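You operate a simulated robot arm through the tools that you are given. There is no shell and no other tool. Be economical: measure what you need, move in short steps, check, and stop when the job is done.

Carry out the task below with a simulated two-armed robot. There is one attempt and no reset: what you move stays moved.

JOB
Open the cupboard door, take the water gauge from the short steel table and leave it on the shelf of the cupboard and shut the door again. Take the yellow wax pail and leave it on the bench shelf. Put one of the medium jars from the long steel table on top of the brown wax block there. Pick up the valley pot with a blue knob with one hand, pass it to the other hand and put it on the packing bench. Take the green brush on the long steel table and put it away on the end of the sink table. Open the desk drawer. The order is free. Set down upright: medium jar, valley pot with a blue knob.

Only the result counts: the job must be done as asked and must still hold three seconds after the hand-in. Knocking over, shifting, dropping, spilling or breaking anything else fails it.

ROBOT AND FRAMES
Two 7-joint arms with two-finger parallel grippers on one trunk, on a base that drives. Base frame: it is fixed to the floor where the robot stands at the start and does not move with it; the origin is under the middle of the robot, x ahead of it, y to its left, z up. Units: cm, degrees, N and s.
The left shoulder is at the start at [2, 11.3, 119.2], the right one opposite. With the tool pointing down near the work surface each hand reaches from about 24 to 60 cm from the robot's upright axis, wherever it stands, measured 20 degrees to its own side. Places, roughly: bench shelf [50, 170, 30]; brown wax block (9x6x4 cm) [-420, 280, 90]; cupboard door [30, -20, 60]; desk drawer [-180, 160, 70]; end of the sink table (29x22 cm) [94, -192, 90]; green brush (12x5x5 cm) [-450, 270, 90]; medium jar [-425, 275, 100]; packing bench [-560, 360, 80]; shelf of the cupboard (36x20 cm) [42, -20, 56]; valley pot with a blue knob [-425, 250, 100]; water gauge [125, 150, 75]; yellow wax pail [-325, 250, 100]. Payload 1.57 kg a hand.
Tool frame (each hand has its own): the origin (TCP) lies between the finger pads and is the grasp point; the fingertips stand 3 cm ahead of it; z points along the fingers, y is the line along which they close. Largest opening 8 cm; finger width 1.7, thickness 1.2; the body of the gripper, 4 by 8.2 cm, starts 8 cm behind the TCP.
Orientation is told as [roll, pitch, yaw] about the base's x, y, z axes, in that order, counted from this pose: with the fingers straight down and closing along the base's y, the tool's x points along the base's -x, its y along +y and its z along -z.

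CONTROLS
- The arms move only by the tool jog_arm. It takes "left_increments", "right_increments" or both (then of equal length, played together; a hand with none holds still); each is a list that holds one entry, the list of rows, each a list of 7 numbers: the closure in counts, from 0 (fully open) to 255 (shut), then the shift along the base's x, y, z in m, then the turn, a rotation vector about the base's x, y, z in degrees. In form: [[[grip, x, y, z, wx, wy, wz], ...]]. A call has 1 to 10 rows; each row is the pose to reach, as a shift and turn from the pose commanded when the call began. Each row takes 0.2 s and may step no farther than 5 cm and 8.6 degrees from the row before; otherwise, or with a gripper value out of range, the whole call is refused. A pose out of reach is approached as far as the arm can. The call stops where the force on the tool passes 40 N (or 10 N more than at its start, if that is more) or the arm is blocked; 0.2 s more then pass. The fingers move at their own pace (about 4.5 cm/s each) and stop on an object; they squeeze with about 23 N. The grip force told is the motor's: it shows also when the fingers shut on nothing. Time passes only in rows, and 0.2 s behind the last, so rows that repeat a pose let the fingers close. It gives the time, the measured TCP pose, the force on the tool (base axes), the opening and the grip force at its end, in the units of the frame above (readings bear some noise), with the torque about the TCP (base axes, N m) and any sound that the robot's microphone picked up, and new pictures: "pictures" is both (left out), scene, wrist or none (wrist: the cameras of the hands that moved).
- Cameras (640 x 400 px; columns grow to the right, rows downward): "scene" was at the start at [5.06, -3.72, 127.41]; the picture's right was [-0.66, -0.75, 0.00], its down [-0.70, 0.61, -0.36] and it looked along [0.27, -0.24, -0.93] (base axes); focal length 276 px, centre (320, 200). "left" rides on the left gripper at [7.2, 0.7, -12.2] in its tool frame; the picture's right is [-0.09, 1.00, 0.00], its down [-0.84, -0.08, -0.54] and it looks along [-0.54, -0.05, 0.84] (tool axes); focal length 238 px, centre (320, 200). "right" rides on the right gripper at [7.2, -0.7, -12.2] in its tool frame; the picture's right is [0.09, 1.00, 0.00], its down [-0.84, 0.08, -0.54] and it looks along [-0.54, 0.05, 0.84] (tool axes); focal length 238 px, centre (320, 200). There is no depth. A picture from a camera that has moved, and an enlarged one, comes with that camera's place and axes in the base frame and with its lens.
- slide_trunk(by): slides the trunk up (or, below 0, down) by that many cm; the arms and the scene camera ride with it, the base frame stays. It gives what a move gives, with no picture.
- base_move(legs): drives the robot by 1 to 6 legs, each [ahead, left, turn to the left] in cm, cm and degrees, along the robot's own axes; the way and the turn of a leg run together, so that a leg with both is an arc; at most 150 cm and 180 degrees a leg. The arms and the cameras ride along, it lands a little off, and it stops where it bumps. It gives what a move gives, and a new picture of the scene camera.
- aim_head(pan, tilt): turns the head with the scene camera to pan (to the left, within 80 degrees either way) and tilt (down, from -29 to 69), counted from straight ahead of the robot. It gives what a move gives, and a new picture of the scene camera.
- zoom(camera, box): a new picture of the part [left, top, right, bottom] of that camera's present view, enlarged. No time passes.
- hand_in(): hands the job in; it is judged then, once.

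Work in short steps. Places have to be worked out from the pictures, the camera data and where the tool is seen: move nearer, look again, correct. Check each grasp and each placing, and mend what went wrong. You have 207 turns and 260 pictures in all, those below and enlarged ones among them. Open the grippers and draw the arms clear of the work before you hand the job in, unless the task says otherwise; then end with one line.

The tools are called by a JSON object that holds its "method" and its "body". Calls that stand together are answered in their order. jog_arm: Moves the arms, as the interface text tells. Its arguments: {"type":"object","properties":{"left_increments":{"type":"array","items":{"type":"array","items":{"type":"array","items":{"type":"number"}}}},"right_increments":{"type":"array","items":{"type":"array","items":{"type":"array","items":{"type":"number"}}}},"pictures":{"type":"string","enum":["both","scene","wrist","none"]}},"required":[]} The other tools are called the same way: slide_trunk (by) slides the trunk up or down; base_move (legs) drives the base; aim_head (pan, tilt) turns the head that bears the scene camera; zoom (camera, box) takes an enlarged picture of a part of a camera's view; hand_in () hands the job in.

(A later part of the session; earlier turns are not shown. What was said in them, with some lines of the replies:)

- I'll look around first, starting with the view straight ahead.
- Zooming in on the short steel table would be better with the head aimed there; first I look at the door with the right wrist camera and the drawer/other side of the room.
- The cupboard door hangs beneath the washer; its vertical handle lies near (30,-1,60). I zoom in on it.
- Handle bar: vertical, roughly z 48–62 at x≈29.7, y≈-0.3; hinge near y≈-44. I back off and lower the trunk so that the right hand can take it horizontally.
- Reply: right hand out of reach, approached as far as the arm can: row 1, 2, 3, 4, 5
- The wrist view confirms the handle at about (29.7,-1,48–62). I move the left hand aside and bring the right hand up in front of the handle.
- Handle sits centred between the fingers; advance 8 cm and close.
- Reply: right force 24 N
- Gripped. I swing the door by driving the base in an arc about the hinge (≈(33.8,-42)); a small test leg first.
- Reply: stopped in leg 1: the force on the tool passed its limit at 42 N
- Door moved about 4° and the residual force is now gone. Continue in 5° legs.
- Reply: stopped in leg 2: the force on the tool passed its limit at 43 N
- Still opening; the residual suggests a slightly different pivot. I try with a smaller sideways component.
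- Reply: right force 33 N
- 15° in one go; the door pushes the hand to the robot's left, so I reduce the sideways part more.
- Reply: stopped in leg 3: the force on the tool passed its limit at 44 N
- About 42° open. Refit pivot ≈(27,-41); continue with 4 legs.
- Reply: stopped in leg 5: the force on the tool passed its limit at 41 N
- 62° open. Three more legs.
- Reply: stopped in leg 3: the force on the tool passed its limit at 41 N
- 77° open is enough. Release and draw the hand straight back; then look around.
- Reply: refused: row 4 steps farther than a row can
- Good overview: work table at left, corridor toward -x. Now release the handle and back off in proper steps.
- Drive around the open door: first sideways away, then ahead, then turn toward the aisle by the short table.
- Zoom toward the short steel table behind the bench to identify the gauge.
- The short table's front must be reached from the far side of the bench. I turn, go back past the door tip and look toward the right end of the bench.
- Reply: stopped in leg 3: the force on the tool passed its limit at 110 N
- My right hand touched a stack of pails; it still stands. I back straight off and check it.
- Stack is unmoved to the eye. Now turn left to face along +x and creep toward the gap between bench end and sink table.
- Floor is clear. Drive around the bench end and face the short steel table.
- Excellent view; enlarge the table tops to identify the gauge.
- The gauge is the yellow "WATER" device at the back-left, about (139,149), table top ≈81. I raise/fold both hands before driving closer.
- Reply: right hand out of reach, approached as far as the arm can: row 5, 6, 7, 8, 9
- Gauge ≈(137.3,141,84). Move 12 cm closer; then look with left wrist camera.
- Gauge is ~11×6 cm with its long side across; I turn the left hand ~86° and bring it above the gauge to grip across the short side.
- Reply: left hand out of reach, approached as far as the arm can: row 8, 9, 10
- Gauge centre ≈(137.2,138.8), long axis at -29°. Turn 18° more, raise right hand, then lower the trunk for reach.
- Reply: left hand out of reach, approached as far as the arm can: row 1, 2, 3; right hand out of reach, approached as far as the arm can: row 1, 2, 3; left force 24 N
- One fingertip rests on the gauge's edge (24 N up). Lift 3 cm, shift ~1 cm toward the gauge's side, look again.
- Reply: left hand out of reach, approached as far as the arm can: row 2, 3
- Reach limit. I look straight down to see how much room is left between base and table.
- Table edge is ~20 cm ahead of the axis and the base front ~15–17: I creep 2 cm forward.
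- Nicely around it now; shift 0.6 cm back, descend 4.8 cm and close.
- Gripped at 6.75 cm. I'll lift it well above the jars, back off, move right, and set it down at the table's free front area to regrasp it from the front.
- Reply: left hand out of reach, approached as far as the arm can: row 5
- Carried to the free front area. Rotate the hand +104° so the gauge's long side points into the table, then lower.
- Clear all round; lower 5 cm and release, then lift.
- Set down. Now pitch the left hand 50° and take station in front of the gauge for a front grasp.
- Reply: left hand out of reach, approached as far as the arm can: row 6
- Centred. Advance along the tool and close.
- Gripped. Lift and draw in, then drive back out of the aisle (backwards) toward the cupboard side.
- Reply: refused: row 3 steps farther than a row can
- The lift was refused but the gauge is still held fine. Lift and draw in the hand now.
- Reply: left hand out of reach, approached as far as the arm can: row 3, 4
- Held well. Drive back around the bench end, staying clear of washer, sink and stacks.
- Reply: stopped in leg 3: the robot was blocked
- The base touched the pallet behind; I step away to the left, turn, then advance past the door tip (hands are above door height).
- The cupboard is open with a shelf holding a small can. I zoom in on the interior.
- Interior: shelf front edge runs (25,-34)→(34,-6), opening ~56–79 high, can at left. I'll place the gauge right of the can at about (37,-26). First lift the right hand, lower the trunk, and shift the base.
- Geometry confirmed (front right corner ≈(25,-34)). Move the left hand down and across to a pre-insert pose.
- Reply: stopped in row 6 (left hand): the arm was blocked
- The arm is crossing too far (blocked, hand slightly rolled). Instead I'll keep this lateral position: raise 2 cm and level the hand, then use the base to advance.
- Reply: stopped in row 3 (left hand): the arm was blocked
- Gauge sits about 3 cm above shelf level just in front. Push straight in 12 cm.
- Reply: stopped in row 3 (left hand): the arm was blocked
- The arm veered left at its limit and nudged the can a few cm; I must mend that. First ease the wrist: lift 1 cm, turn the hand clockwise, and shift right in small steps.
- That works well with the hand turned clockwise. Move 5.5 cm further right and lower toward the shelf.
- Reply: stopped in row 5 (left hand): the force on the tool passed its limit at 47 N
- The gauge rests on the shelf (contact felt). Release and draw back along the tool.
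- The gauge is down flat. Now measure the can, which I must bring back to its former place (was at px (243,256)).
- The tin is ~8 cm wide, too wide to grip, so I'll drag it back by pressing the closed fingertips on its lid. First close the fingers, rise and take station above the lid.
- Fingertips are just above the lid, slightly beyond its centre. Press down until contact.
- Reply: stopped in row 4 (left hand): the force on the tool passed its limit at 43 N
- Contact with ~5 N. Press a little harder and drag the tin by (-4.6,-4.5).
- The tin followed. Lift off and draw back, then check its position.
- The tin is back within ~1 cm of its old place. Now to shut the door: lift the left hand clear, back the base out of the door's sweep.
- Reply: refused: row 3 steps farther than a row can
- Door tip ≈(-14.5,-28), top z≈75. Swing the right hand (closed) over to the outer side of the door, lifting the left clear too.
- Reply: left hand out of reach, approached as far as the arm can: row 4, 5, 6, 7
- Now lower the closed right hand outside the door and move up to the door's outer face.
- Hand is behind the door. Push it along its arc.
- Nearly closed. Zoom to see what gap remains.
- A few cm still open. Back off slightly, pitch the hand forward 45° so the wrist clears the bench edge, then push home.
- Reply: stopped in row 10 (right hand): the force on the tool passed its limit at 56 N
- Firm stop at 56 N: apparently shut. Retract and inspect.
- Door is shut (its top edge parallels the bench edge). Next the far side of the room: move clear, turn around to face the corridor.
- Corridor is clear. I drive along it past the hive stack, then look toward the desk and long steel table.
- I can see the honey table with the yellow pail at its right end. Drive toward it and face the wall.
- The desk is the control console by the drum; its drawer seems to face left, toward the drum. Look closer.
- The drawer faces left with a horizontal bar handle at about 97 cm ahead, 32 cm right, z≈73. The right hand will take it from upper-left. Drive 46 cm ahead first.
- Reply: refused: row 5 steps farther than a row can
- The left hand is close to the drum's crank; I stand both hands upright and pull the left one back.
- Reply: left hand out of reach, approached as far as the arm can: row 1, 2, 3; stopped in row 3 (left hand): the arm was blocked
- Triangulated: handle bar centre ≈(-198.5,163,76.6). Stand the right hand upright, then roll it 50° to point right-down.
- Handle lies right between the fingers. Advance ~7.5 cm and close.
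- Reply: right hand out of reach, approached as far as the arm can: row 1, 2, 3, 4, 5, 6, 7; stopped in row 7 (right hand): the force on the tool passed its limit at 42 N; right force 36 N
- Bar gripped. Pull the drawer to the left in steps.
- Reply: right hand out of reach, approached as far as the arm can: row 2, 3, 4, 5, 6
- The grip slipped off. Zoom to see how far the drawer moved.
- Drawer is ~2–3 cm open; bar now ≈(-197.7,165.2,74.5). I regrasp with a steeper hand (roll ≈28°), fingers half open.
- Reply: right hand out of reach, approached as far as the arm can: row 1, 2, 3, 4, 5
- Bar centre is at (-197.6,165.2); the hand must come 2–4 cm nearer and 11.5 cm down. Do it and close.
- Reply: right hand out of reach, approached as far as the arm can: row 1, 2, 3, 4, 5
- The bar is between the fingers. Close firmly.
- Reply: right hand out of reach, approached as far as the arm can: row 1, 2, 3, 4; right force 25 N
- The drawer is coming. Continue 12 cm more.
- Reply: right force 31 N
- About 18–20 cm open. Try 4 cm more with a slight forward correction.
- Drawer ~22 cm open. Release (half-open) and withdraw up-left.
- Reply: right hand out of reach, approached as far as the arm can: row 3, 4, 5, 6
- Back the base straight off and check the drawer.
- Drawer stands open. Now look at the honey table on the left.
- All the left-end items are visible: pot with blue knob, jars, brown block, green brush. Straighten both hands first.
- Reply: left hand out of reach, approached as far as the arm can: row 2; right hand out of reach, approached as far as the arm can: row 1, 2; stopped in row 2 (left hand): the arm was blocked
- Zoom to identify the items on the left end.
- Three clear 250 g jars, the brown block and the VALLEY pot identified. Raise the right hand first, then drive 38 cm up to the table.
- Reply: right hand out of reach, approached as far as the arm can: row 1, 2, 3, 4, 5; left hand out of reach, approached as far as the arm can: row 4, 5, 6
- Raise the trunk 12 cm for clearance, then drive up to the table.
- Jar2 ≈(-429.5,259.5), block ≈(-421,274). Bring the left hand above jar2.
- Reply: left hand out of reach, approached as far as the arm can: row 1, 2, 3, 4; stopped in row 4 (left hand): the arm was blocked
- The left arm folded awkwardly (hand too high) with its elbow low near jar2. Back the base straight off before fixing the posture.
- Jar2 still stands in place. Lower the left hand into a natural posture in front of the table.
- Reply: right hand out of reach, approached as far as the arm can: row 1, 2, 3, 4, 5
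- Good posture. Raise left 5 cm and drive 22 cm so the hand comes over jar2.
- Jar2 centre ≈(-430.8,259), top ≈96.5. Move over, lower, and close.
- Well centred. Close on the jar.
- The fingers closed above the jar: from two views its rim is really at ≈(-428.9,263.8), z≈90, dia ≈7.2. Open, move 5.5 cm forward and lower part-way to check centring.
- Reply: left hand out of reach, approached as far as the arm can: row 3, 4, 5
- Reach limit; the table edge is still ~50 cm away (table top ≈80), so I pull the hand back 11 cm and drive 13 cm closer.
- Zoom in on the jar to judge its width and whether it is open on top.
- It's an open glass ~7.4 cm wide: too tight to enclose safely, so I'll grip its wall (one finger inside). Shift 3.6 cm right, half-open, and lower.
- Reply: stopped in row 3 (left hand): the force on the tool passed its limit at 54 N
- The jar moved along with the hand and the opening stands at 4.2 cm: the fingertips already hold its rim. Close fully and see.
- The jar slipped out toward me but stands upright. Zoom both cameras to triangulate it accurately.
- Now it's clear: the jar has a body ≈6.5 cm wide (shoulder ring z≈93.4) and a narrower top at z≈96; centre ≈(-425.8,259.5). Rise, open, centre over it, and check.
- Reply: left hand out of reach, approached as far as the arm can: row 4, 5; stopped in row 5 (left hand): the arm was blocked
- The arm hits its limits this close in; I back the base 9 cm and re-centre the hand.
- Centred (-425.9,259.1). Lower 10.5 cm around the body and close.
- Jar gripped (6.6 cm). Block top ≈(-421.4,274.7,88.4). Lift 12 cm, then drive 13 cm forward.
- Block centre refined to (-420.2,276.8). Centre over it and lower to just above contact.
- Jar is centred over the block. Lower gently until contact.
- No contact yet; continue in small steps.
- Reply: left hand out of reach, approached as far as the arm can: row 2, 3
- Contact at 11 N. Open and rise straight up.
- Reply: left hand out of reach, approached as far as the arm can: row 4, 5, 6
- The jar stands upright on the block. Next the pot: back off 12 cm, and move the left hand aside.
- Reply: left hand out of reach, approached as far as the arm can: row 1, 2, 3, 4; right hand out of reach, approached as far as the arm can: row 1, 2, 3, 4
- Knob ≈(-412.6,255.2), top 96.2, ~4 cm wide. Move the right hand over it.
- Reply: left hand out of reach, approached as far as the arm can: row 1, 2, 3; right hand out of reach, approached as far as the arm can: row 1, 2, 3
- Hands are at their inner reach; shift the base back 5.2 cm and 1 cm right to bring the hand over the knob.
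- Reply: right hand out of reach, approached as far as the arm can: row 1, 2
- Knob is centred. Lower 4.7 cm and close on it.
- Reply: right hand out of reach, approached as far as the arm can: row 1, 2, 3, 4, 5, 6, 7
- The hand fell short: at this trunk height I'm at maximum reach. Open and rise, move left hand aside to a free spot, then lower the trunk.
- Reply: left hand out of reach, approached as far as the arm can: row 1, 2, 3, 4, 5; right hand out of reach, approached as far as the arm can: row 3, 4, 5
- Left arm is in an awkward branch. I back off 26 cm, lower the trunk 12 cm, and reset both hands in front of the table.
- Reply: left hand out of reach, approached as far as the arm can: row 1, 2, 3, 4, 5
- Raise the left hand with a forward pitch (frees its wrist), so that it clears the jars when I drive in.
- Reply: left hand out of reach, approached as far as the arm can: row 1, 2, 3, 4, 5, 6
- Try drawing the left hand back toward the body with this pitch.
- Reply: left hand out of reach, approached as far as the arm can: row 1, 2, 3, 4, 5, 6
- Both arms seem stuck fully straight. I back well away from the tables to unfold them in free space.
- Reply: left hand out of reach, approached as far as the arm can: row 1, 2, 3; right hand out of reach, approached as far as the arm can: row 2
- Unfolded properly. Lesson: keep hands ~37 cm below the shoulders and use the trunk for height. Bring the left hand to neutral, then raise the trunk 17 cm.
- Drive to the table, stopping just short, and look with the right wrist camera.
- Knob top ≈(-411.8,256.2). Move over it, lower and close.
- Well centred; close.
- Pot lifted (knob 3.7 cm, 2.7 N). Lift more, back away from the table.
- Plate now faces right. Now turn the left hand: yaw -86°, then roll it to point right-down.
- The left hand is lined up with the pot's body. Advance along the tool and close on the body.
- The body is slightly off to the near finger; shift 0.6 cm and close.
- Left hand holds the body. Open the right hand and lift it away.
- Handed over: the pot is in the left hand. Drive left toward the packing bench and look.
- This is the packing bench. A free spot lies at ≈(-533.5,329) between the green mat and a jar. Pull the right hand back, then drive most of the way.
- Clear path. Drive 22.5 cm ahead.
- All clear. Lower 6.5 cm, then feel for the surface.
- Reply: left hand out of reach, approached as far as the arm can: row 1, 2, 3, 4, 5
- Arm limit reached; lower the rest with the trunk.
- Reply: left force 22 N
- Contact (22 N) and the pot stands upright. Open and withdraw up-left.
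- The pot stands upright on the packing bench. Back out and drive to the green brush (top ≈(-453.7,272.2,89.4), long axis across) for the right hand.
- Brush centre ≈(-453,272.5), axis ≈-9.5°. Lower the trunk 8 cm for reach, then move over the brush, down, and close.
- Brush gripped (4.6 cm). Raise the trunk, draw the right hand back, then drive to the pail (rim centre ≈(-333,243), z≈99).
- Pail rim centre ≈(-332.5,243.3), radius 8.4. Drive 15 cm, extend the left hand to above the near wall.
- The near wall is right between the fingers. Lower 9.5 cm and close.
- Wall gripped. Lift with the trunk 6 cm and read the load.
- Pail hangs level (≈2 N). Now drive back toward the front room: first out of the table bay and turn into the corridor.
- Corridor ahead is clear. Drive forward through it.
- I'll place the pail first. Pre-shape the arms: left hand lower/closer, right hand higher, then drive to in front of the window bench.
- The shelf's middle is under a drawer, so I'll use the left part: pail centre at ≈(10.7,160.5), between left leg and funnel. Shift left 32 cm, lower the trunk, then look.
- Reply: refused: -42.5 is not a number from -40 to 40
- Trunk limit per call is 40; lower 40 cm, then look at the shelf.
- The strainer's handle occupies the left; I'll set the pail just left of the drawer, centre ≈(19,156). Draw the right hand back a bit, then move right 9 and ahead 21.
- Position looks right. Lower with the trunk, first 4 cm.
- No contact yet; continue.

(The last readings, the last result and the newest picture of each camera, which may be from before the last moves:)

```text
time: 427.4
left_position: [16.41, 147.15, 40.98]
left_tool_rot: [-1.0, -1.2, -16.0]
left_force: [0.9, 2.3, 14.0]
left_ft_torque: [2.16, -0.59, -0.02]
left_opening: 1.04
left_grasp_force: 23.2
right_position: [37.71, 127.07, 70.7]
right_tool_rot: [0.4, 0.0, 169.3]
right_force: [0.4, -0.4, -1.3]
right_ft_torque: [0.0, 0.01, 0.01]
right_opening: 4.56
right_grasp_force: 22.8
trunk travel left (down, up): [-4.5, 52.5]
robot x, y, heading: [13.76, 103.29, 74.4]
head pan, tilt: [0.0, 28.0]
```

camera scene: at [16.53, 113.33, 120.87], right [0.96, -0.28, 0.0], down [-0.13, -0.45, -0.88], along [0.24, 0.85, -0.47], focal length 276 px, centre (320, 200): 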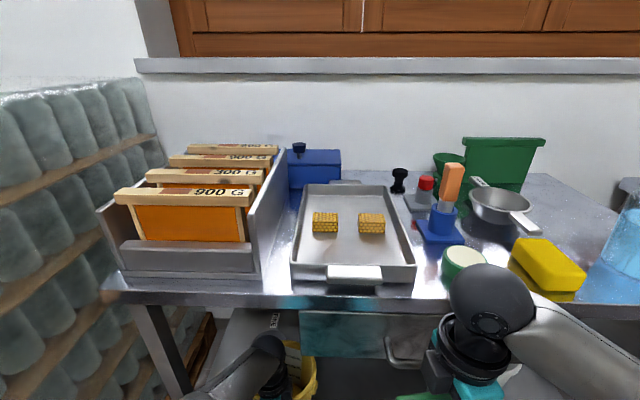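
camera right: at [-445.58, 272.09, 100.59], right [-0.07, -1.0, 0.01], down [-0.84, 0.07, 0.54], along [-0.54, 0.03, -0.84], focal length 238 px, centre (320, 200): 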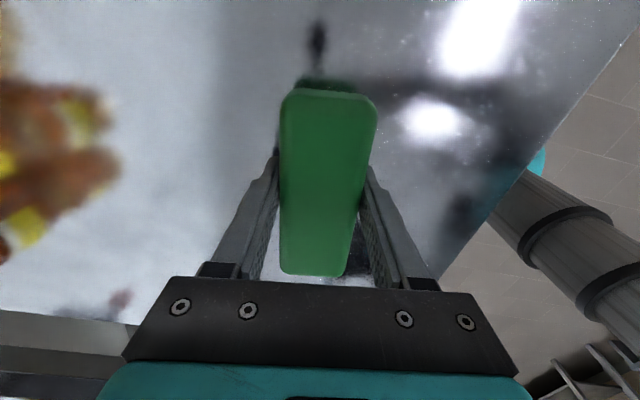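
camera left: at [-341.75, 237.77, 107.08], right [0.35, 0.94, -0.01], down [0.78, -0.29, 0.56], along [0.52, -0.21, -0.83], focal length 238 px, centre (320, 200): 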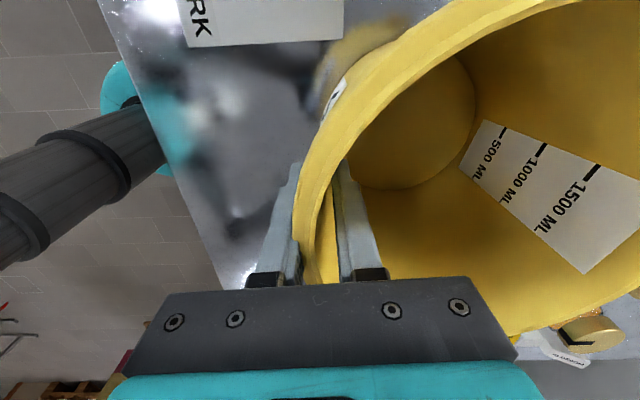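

Pail rests on the shelf (same load pattern as on the table). Open the fingers, then rise 9 cm with the trunk and back off.

{"method": "jog_arm", "body": {"left_increments": [[[100, 0, 0, 0, 0, 0, 0], [60, 0, 0, 0, 0, 0, 0], [60, 0, 0, 0, 0, 0, 0]]], "pictures": "wrist"}}

{"method": "slide_trunk", "body": {"by": 9.5}}

```text
time: 428.2
left_position: [16.31, 146.93, 40.84]
left_tool_rot: [-1.4, -1.1, -15.9]
left_force: [0.2, -0.1, 0.0]
left_ft_torque: [-0.02, 0.0, 0.01]
left_opening: 6.11
left_grasp_force: 0.1
right_position: [37.62, 127.07, 70.48]
right_tool_rot: [0.5, 0.0, 169.4]
right_force: [-0.8, 0.0, -0.5]
right_ft_torque: [-0.01, -0.01, 0.04]
right_opening: 4.6
right_grasp_force: 23.0
trunk travel left (down, up): [-4.5, 52.5]
robot x, y, heading: [14.07, 103.84, 74.1]
head pan, tilt: [0.0, 28.0]
camera left: at [9.3, 149.91, 52.77], right [0.36, 0.93, -0.02], down [0.78, -0.29, 0.56], along [0.52, -0.22, -0.83], focal length 238 px, centre (320, 200)
```

left: 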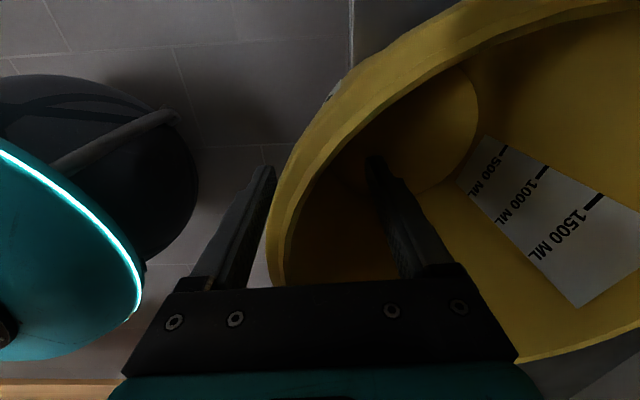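

```text
time: 429.5
left_position: [16.18, 146.95, 50.38]
left_tool_rot: [-1.3, -1.2, -16.0]
left_force: [1.0, 0.3, 0.3]
left_ft_torque: [0.0, -0.01, 0.05]
left_opening: 6.11
left_grasp_force: 0.1
right_position: [37.68, 127.08, 80.1]
right_tool_rot: [0.5, 0.0, 169.4]
right_force: [-0.4, -0.8, -1.0]
right_ft_torque: [-0.01, 0.01, 0.06]
right_opening: 4.56
right_grasp_force: 23.2
trunk travel left (down, up): [-14.0, 43.0]
robot x, y, heading: [14.19, 103.76, 74.1]
head pan, tilt: [0.0, 28.0]
```

Released; raise 1 cm more and back away straight.

{"method": "slide_trunk", "body": {"by": 1}}

{"method": "base_move", "body": {"legs": [[-40, 0, 0]]}}

```text
time: 430.1
left_position: [16.21, 146.99, 51.41]
left_tool_rot: [-1.4, -1.0, -16.0]
left_force: [0.8, -0.2, -1.0]
left_ft_torque: [0.01, -0.03, -0.04]
left_opening: 6.1
left_grasp_force: 0.0
right_position: [37.61, 127.05, 81.06]
right_tool_rot: [0.5, 0.1, 169.4]
right_force: [0.3, 0.4, -1.1]
right_ft_torque: [0.06, -0.02, 0.01]
right_opening: 4.56
right_grasp_force: 22.9
trunk travel left (down, up): [-15.0, 42.0]
robot x, y, heading: [14.05, 103.4, 74.0]
head pan, tilt: [0.0, 28.0]
```

```text
time: 432.6
left_position: [4.99, 107.72, 51.33]
left_tool_rot: [-1.4, -1.2, -15.9]
left_force: [1.2, 0.6, -0.4]
left_ft_torque: [0.01, 0.02, 0.03]
left_opening: 6.09
left_grasp_force: 0.1
right_position: [26.46, 87.75, 81.17]
right_tool_rot: [0.4, 0.0, 169.4]
right_force: [0.4, 0.6, -0.8]
right_ft_torque: [-0.03, 0.01, -0.02]
right_opening: 4.6
right_grasp_force: 23.3
trunk travel left (down, up): [-15.0, 42.0]
robot x, y, heading: [2.32, 64.03, 74.2]
head pan, tilt: [0.0, 28.0]
camera scene: at [5.29, 73.95, 123.37], right [0.96, -0.27, 0.0], down [-0.13, -0.45, -0.88], along [0.24, 0.85, -0.47], focal length 276 px, centre (320, 200)
```

scene: 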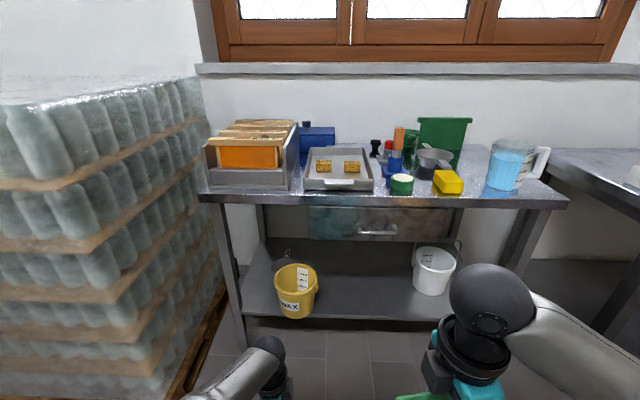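

The pail stands on the shelf. Raise the trunk and take the brush around to the sink table.

{"method": "slide_trunk", "body": {"by": 26}}

{"method": "base_move", "body": {"legs": [[-135, 15.5, 0], [0, 0, -89], [148, 0, 0], [0, 0, -90]]}}

```text
time: 435.3
left_position: [4.89, 107.73, 77.39]
left_tool_rot: [-1.3, -1.2, -15.8]
left_force: [-0.5, -0.2, 0.2]
left_ft_torque: [-0.02, 0.04, -0.02]
left_opening: 6.12
left_grasp_force: 0.0
right_position: [26.4, 87.77, 107.08]
right_tool_rot: [0.5, 0.0, 169.5]
right_force: [0.1, 0.7, -1.4]
right_ft_torque: [0.0, -0.01, 0.0]
right_opening: 4.56
right_grasp_force: 23.5
trunk travel left (down, up): [-41.0, 16.0]
robot x, y, heading: [2.68, 63.85, 74.4]
head pan, tilt: [0.0, 28.0]
```

```text
time: 456.6
left_position: [92.02, -140.08, 77.35]
left_tool_rot: [-1.3, -1.1, 165.8]
left_force: [-0.7, -0.7, 0.0]
left_ft_torque: [-0.01, 0.0, 0.03]
left_opening: 6.11
left_grasp_force: 0.1
right_position: [69.91, -120.79, 107.1]
right_tool_rot: [0.5, 0.0, -8.9]
right_force: [0.4, -0.2, -1.2]
right_ft_torque: [0.01, 0.02, 0.01]
right_opening: 4.52
right_grasp_force: 23.0
trunk travel left (down, up): [-41.0, 16.0]
robot x, y, heading: [93.21, -96.97, -104.3]
head pan, tilt: [0.0, 28.0]
camera scene: at [90.33, -106.56, 149.37], right [-0.97, 0.25, 0.0], down [0.12, 0.45, -0.88], along [-0.22, -0.86, -0.47], focal length 276 px, centre (320, 200)
```

scene: 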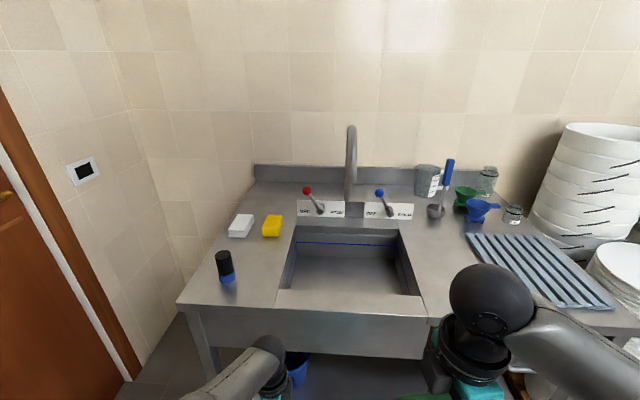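

Free spot at the table's end ≈(92,-186.5), between the black bottle, sponge and basin. Extend the right hand, retract the left, then drive in.

{"method": "jog_arm", "body": {"left_increments": [[[60, 0.024, 0.029, 0.02, 0, 0, 0], [60, 0.048, 0.058, 0.04, 0, 0, 0], [60, 0.072, 0.087, 0.06, 0, 0, 0], [60, 0.096, 0.116, 0.08, 0, 0, 0], [60, 0.12, 0.145, 0.1, 0, 0, 0]]], "right_increments": [[[255, 0.007, -0.039, 0, 0, 0, 0], [255, 0.013, -0.078, 0, 0, 0, 0], [255, 0.02, -0.116, 0, 0, 0, 0], [255, 0.026, -0.155, 0, 0, 0, 0], [255, 0.033, -0.194, 0, 0, 0, 0]]], "pictures": "none"}}

{"method": "base_move", "body": {"legs": [[0, 29.6, 0], [34, 0, 0]]}}

```text
time: 457.8
left_position: [104.11, -125.55, 87.49]
left_tool_rot: [-1.3, -1.1, 165.7]
left_force: [0.7, 0.3, 0.7]
left_ft_torque: [-0.01, 0.0, 0.01]
left_opening: 6.12
left_grasp_force: 0.1
right_position: [73.45, -140.27, 107.04]
right_tool_rot: [0.5, 0.2, -8.9]
right_force: [0.4, -0.4, -1.0]
right_ft_torque: [0.01, 0.01, -0.02]
right_opening: 4.57
right_grasp_force: 23.6
trunk travel left (down, up): [-41.0, 16.0]
robot x, y, heading: [92.97, -96.86, -104.4]
head pan, tilt: [0.0, 28.0]
```

```text
time: 461.6
left_position: [124.02, -166.06, 87.48]
left_tool_rot: [-1.3, -1.2, 165.6]
left_force: [-0.5, -0.1, 0.2]
left_ft_torque: [0.0, -0.03, 0.04]
left_opening: 6.11
left_grasp_force: 0.1
right_position: [93.24, -180.53, 107.04]
right_tool_rot: [0.5, 0.0, -9.1]
right_force: [-0.1, 0.1, -1.9]
right_ft_torque: [0.03, 0.03, 0.03]
right_opening: 4.57
right_grasp_force: 22.7
trunk travel left (down, up): [-41.0, 16.0]
robot x, y, heading: [113.3, -136.88, -104.2]
head pan, tilt: [0.0, 28.0]
camera scene: at [110.45, -147.02, 149.36], right [-0.97, 0.25, 0.0], down [0.12, 0.46, -0.88], along [-0.22, -0.85, -0.47], focal length 276 px, centre (320, 200)
```

scene: 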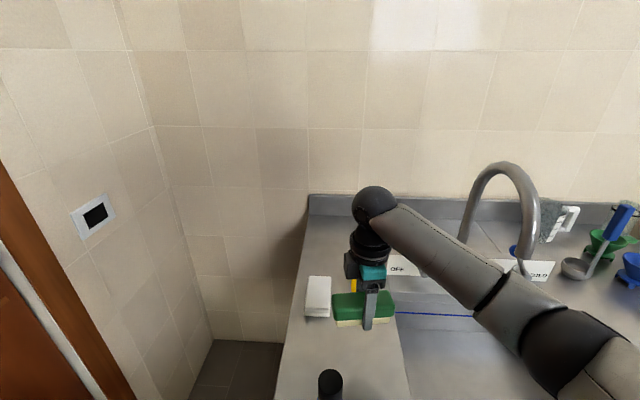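

Brush hovers over the end area. Move 5 cm further in and lower.

{"method": "jog_arm", "body": {"right_increments": [[[255, -0.01, -0.048, 0, 0, 0, 0], [255, -0.01, -0.05, -0.04, 0, 0, 0], [255, -0.01, -0.05, -0.08, 0, 0, 0], [255, -0.01, -0.05, -0.12, 0, 0, 0], [255, -0.01, -0.05, -0.138, 0, 0, 0]]], "pictures": "wrist"}}

```text
time: 462.8
left_position: [124.07, -165.94, 87.5]
left_tool_rot: [-1.3, -1.2, 165.6]
left_force: [-0.3, -0.3, 0.9]
left_ft_torque: [0.02, 0.01, -0.02]
left_opening: 6.12
left_grasp_force: 0.1
right_position: [92.11, -185.53, 93.4]
right_tool_rot: [0.4, 0.1, -9.2]
right_force: [-0.6, -0.4, 3.9]
right_ft_torque: [-0.02, 0.23, -0.02]
right_opening: 4.59
right_grasp_force: 23.3
trunk travel left (down, up): [-41.0, 16.0]
robot x, y, heading: [113.1, -137.12, -104.5]
head pan, tilt: [0.0, 28.0]
camera right: at [85.08, -185.07, 105.61], right [0.07, 1.0, 0.01], down [0.84, -0.06, 0.54], along [0.54, -0.03, -0.84], focal length 238 px, centre (320, 200)
```

right: 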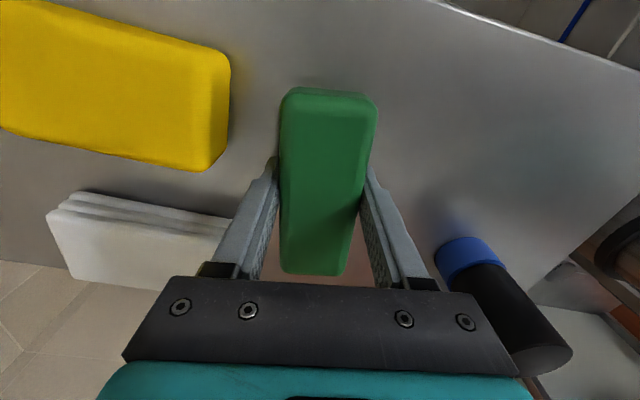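

Light contact. Press down 4 mm, open only partway (neighbours are near), and lift straight up.

{"method": "jog_arm", "body": {"right_increments": [[[255, 0, 0, -0.004, 0, 0, 0], [80, 0, 0, -0.003, 0, 0, 0], [80, 0, 0, -0.002, 0, 0, 0], [80, 0, 0, 0.03, 0, 0, 0], [80, 0, 0, 0.07, 0, 0, 0], [80, 0, 0, 0.11, 0, 0, 0], [80, 0, 0, 0.14, 0, 0, 0]]], "pictures": "both"}}

```text
time: 464.4
left_position: [124.22, -165.92, 87.39]
left_tool_rot: [-1.3, -1.1, 165.7]
left_force: [-0.1, -0.6, 0.4]
left_ft_torque: [0.02, 0.0, 0.0]
left_opening: 6.1
left_grasp_force: 0.0
right_position: [92.39, -185.55, 107.33]
right_tool_rot: [0.5, 0.0, -9.1]
right_force: [-0.3, 0.4, 0.3]
right_ft_torque: [-0.01, -0.02, 0.01]
right_opening: 5.49
right_grasp_force: 0.1
trunk travel left (down, up): [-41.0, 16.0]
robot x, y, heading: [113.12, -137.17, -104.4]
head pan, tilt: [0.0, 28.0]
camera scene: at [110.48, -146.94, 149.37], right [-0.97, 0.25, 0.0], down [0.12, 0.45, -0.88], along [-0.22, -0.86, -0.47], focal length 276 px, centre (320, 200)
camera right: at [85.21, -185.11, 119.58], right [0.07, 1.0, 0.01], down [0.84, -0.06, 0.54], along [0.54, -0.03, -0.84], focal length 238 px, centre (320, 200)
```

scene: 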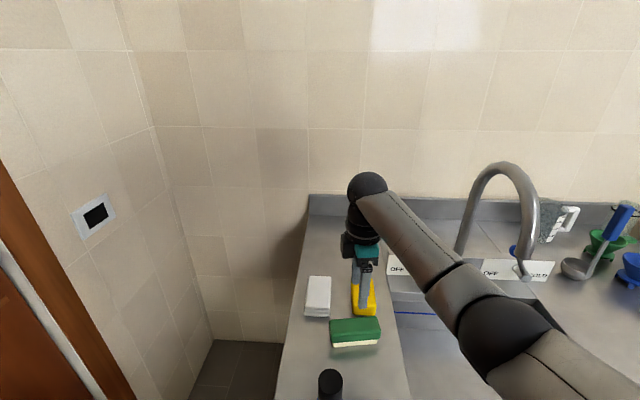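
right: 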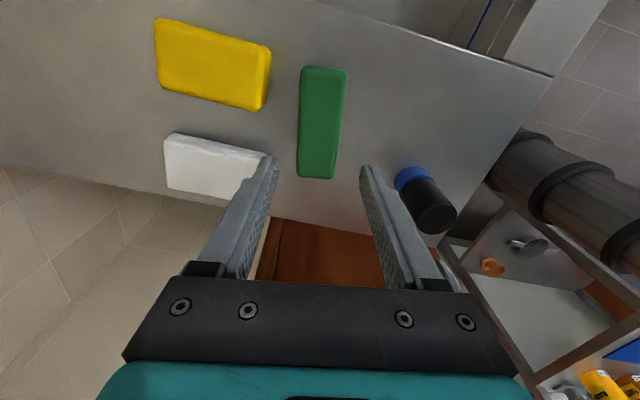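

The brush lies on the end of the sink table. Back off and open both grippers.

{"method": "base_move", "body": {"legs": [[-35, 0, 0]]}}

{"method": "jog_arm", "body": {"left_increments": [[[0, 0, 0, 0, 0, 0, 0], [0, 0, 0, 0, 0, 0, 0]]], "right_increments": [[[0, 0, 0, 0, 0, 0, 0], [0, 0, 0, 0, 0, 0, 0]]], "pictures": "none"}}

```text
time: 466.7
left_position: [132.7, -132.07, 87.48]
left_tool_rot: [-1.4, -1.1, 165.4]
left_force: [-0.6, -0.2, 0.2]
left_ft_torque: [-0.03, 0.0, -0.03]
left_opening: 6.13
left_grasp_force: 0.1
right_position: [100.84, -151.75, 107.4]
right_tool_rot: [0.6, 0.0, -9.2]
right_force: [0.0, -0.3, -0.4]
right_ft_torque: [0.04, -0.01, 0.0]
right_opening: 5.49
right_grasp_force: 0.0
trunk travel left (down, up): [-41.0, 16.0]
robot x, y, heading: [121.84, -103.46, -104.5]
head pan, tilt: [0.0, 28.0]
camera scene: at [119.21, -113.08, 149.38], right [-0.97, 0.25, 0.0], down [0.12, 0.45, -0.88], along [-0.22, -0.85, -0.47], focal length 276 px, centre (320, 200)
```

scene: 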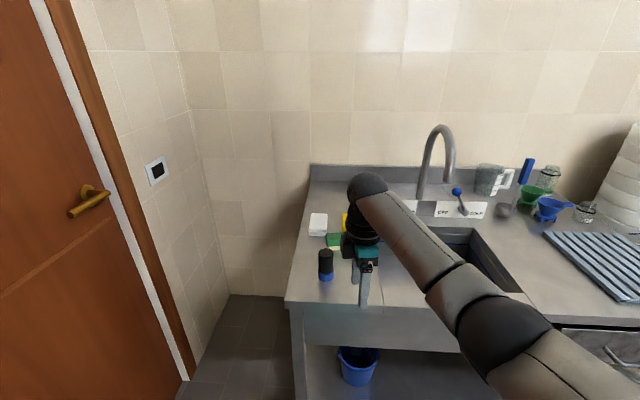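

```text
time: 467.3
left_position: [132.71, -132.18, 87.49]
left_tool_rot: [-1.2, -1.1, 165.5]
left_force: [-0.1, -0.3, 0.0]
left_ft_torque: [-0.01, -0.03, 0.01]
left_opening: 8.0
left_grasp_force: 0.0
right_position: [100.93, -151.78, 107.26]
right_tool_rot: [0.5, 0.0, -9.1]
right_force: [-0.3, -0.2, 0.4]
right_ft_torque: [-0.03, 0.03, 0.0]
right_opening: 8.01
right_grasp_force: 0.1
trunk travel left (down, up): [-41.0, 16.0]
robot x, y, heading: [121.8, -103.67, -104.8]
head pan, tilt: [0.0, 28.0]
```

All tasks are placed, hands are empty, open and clear; I hand in.

{"method": "hand_in", "body": {}}

```text
The job is handed in.
```

I've handed the job in with every item placed as asked, but I disturbed two things on the way: I bumped a stack of white pails and pushed a tin on the cupboard shelf. The pail stack stayed standing and looked unmoved. I dragged the tin back to within about 1 cm of where it was.
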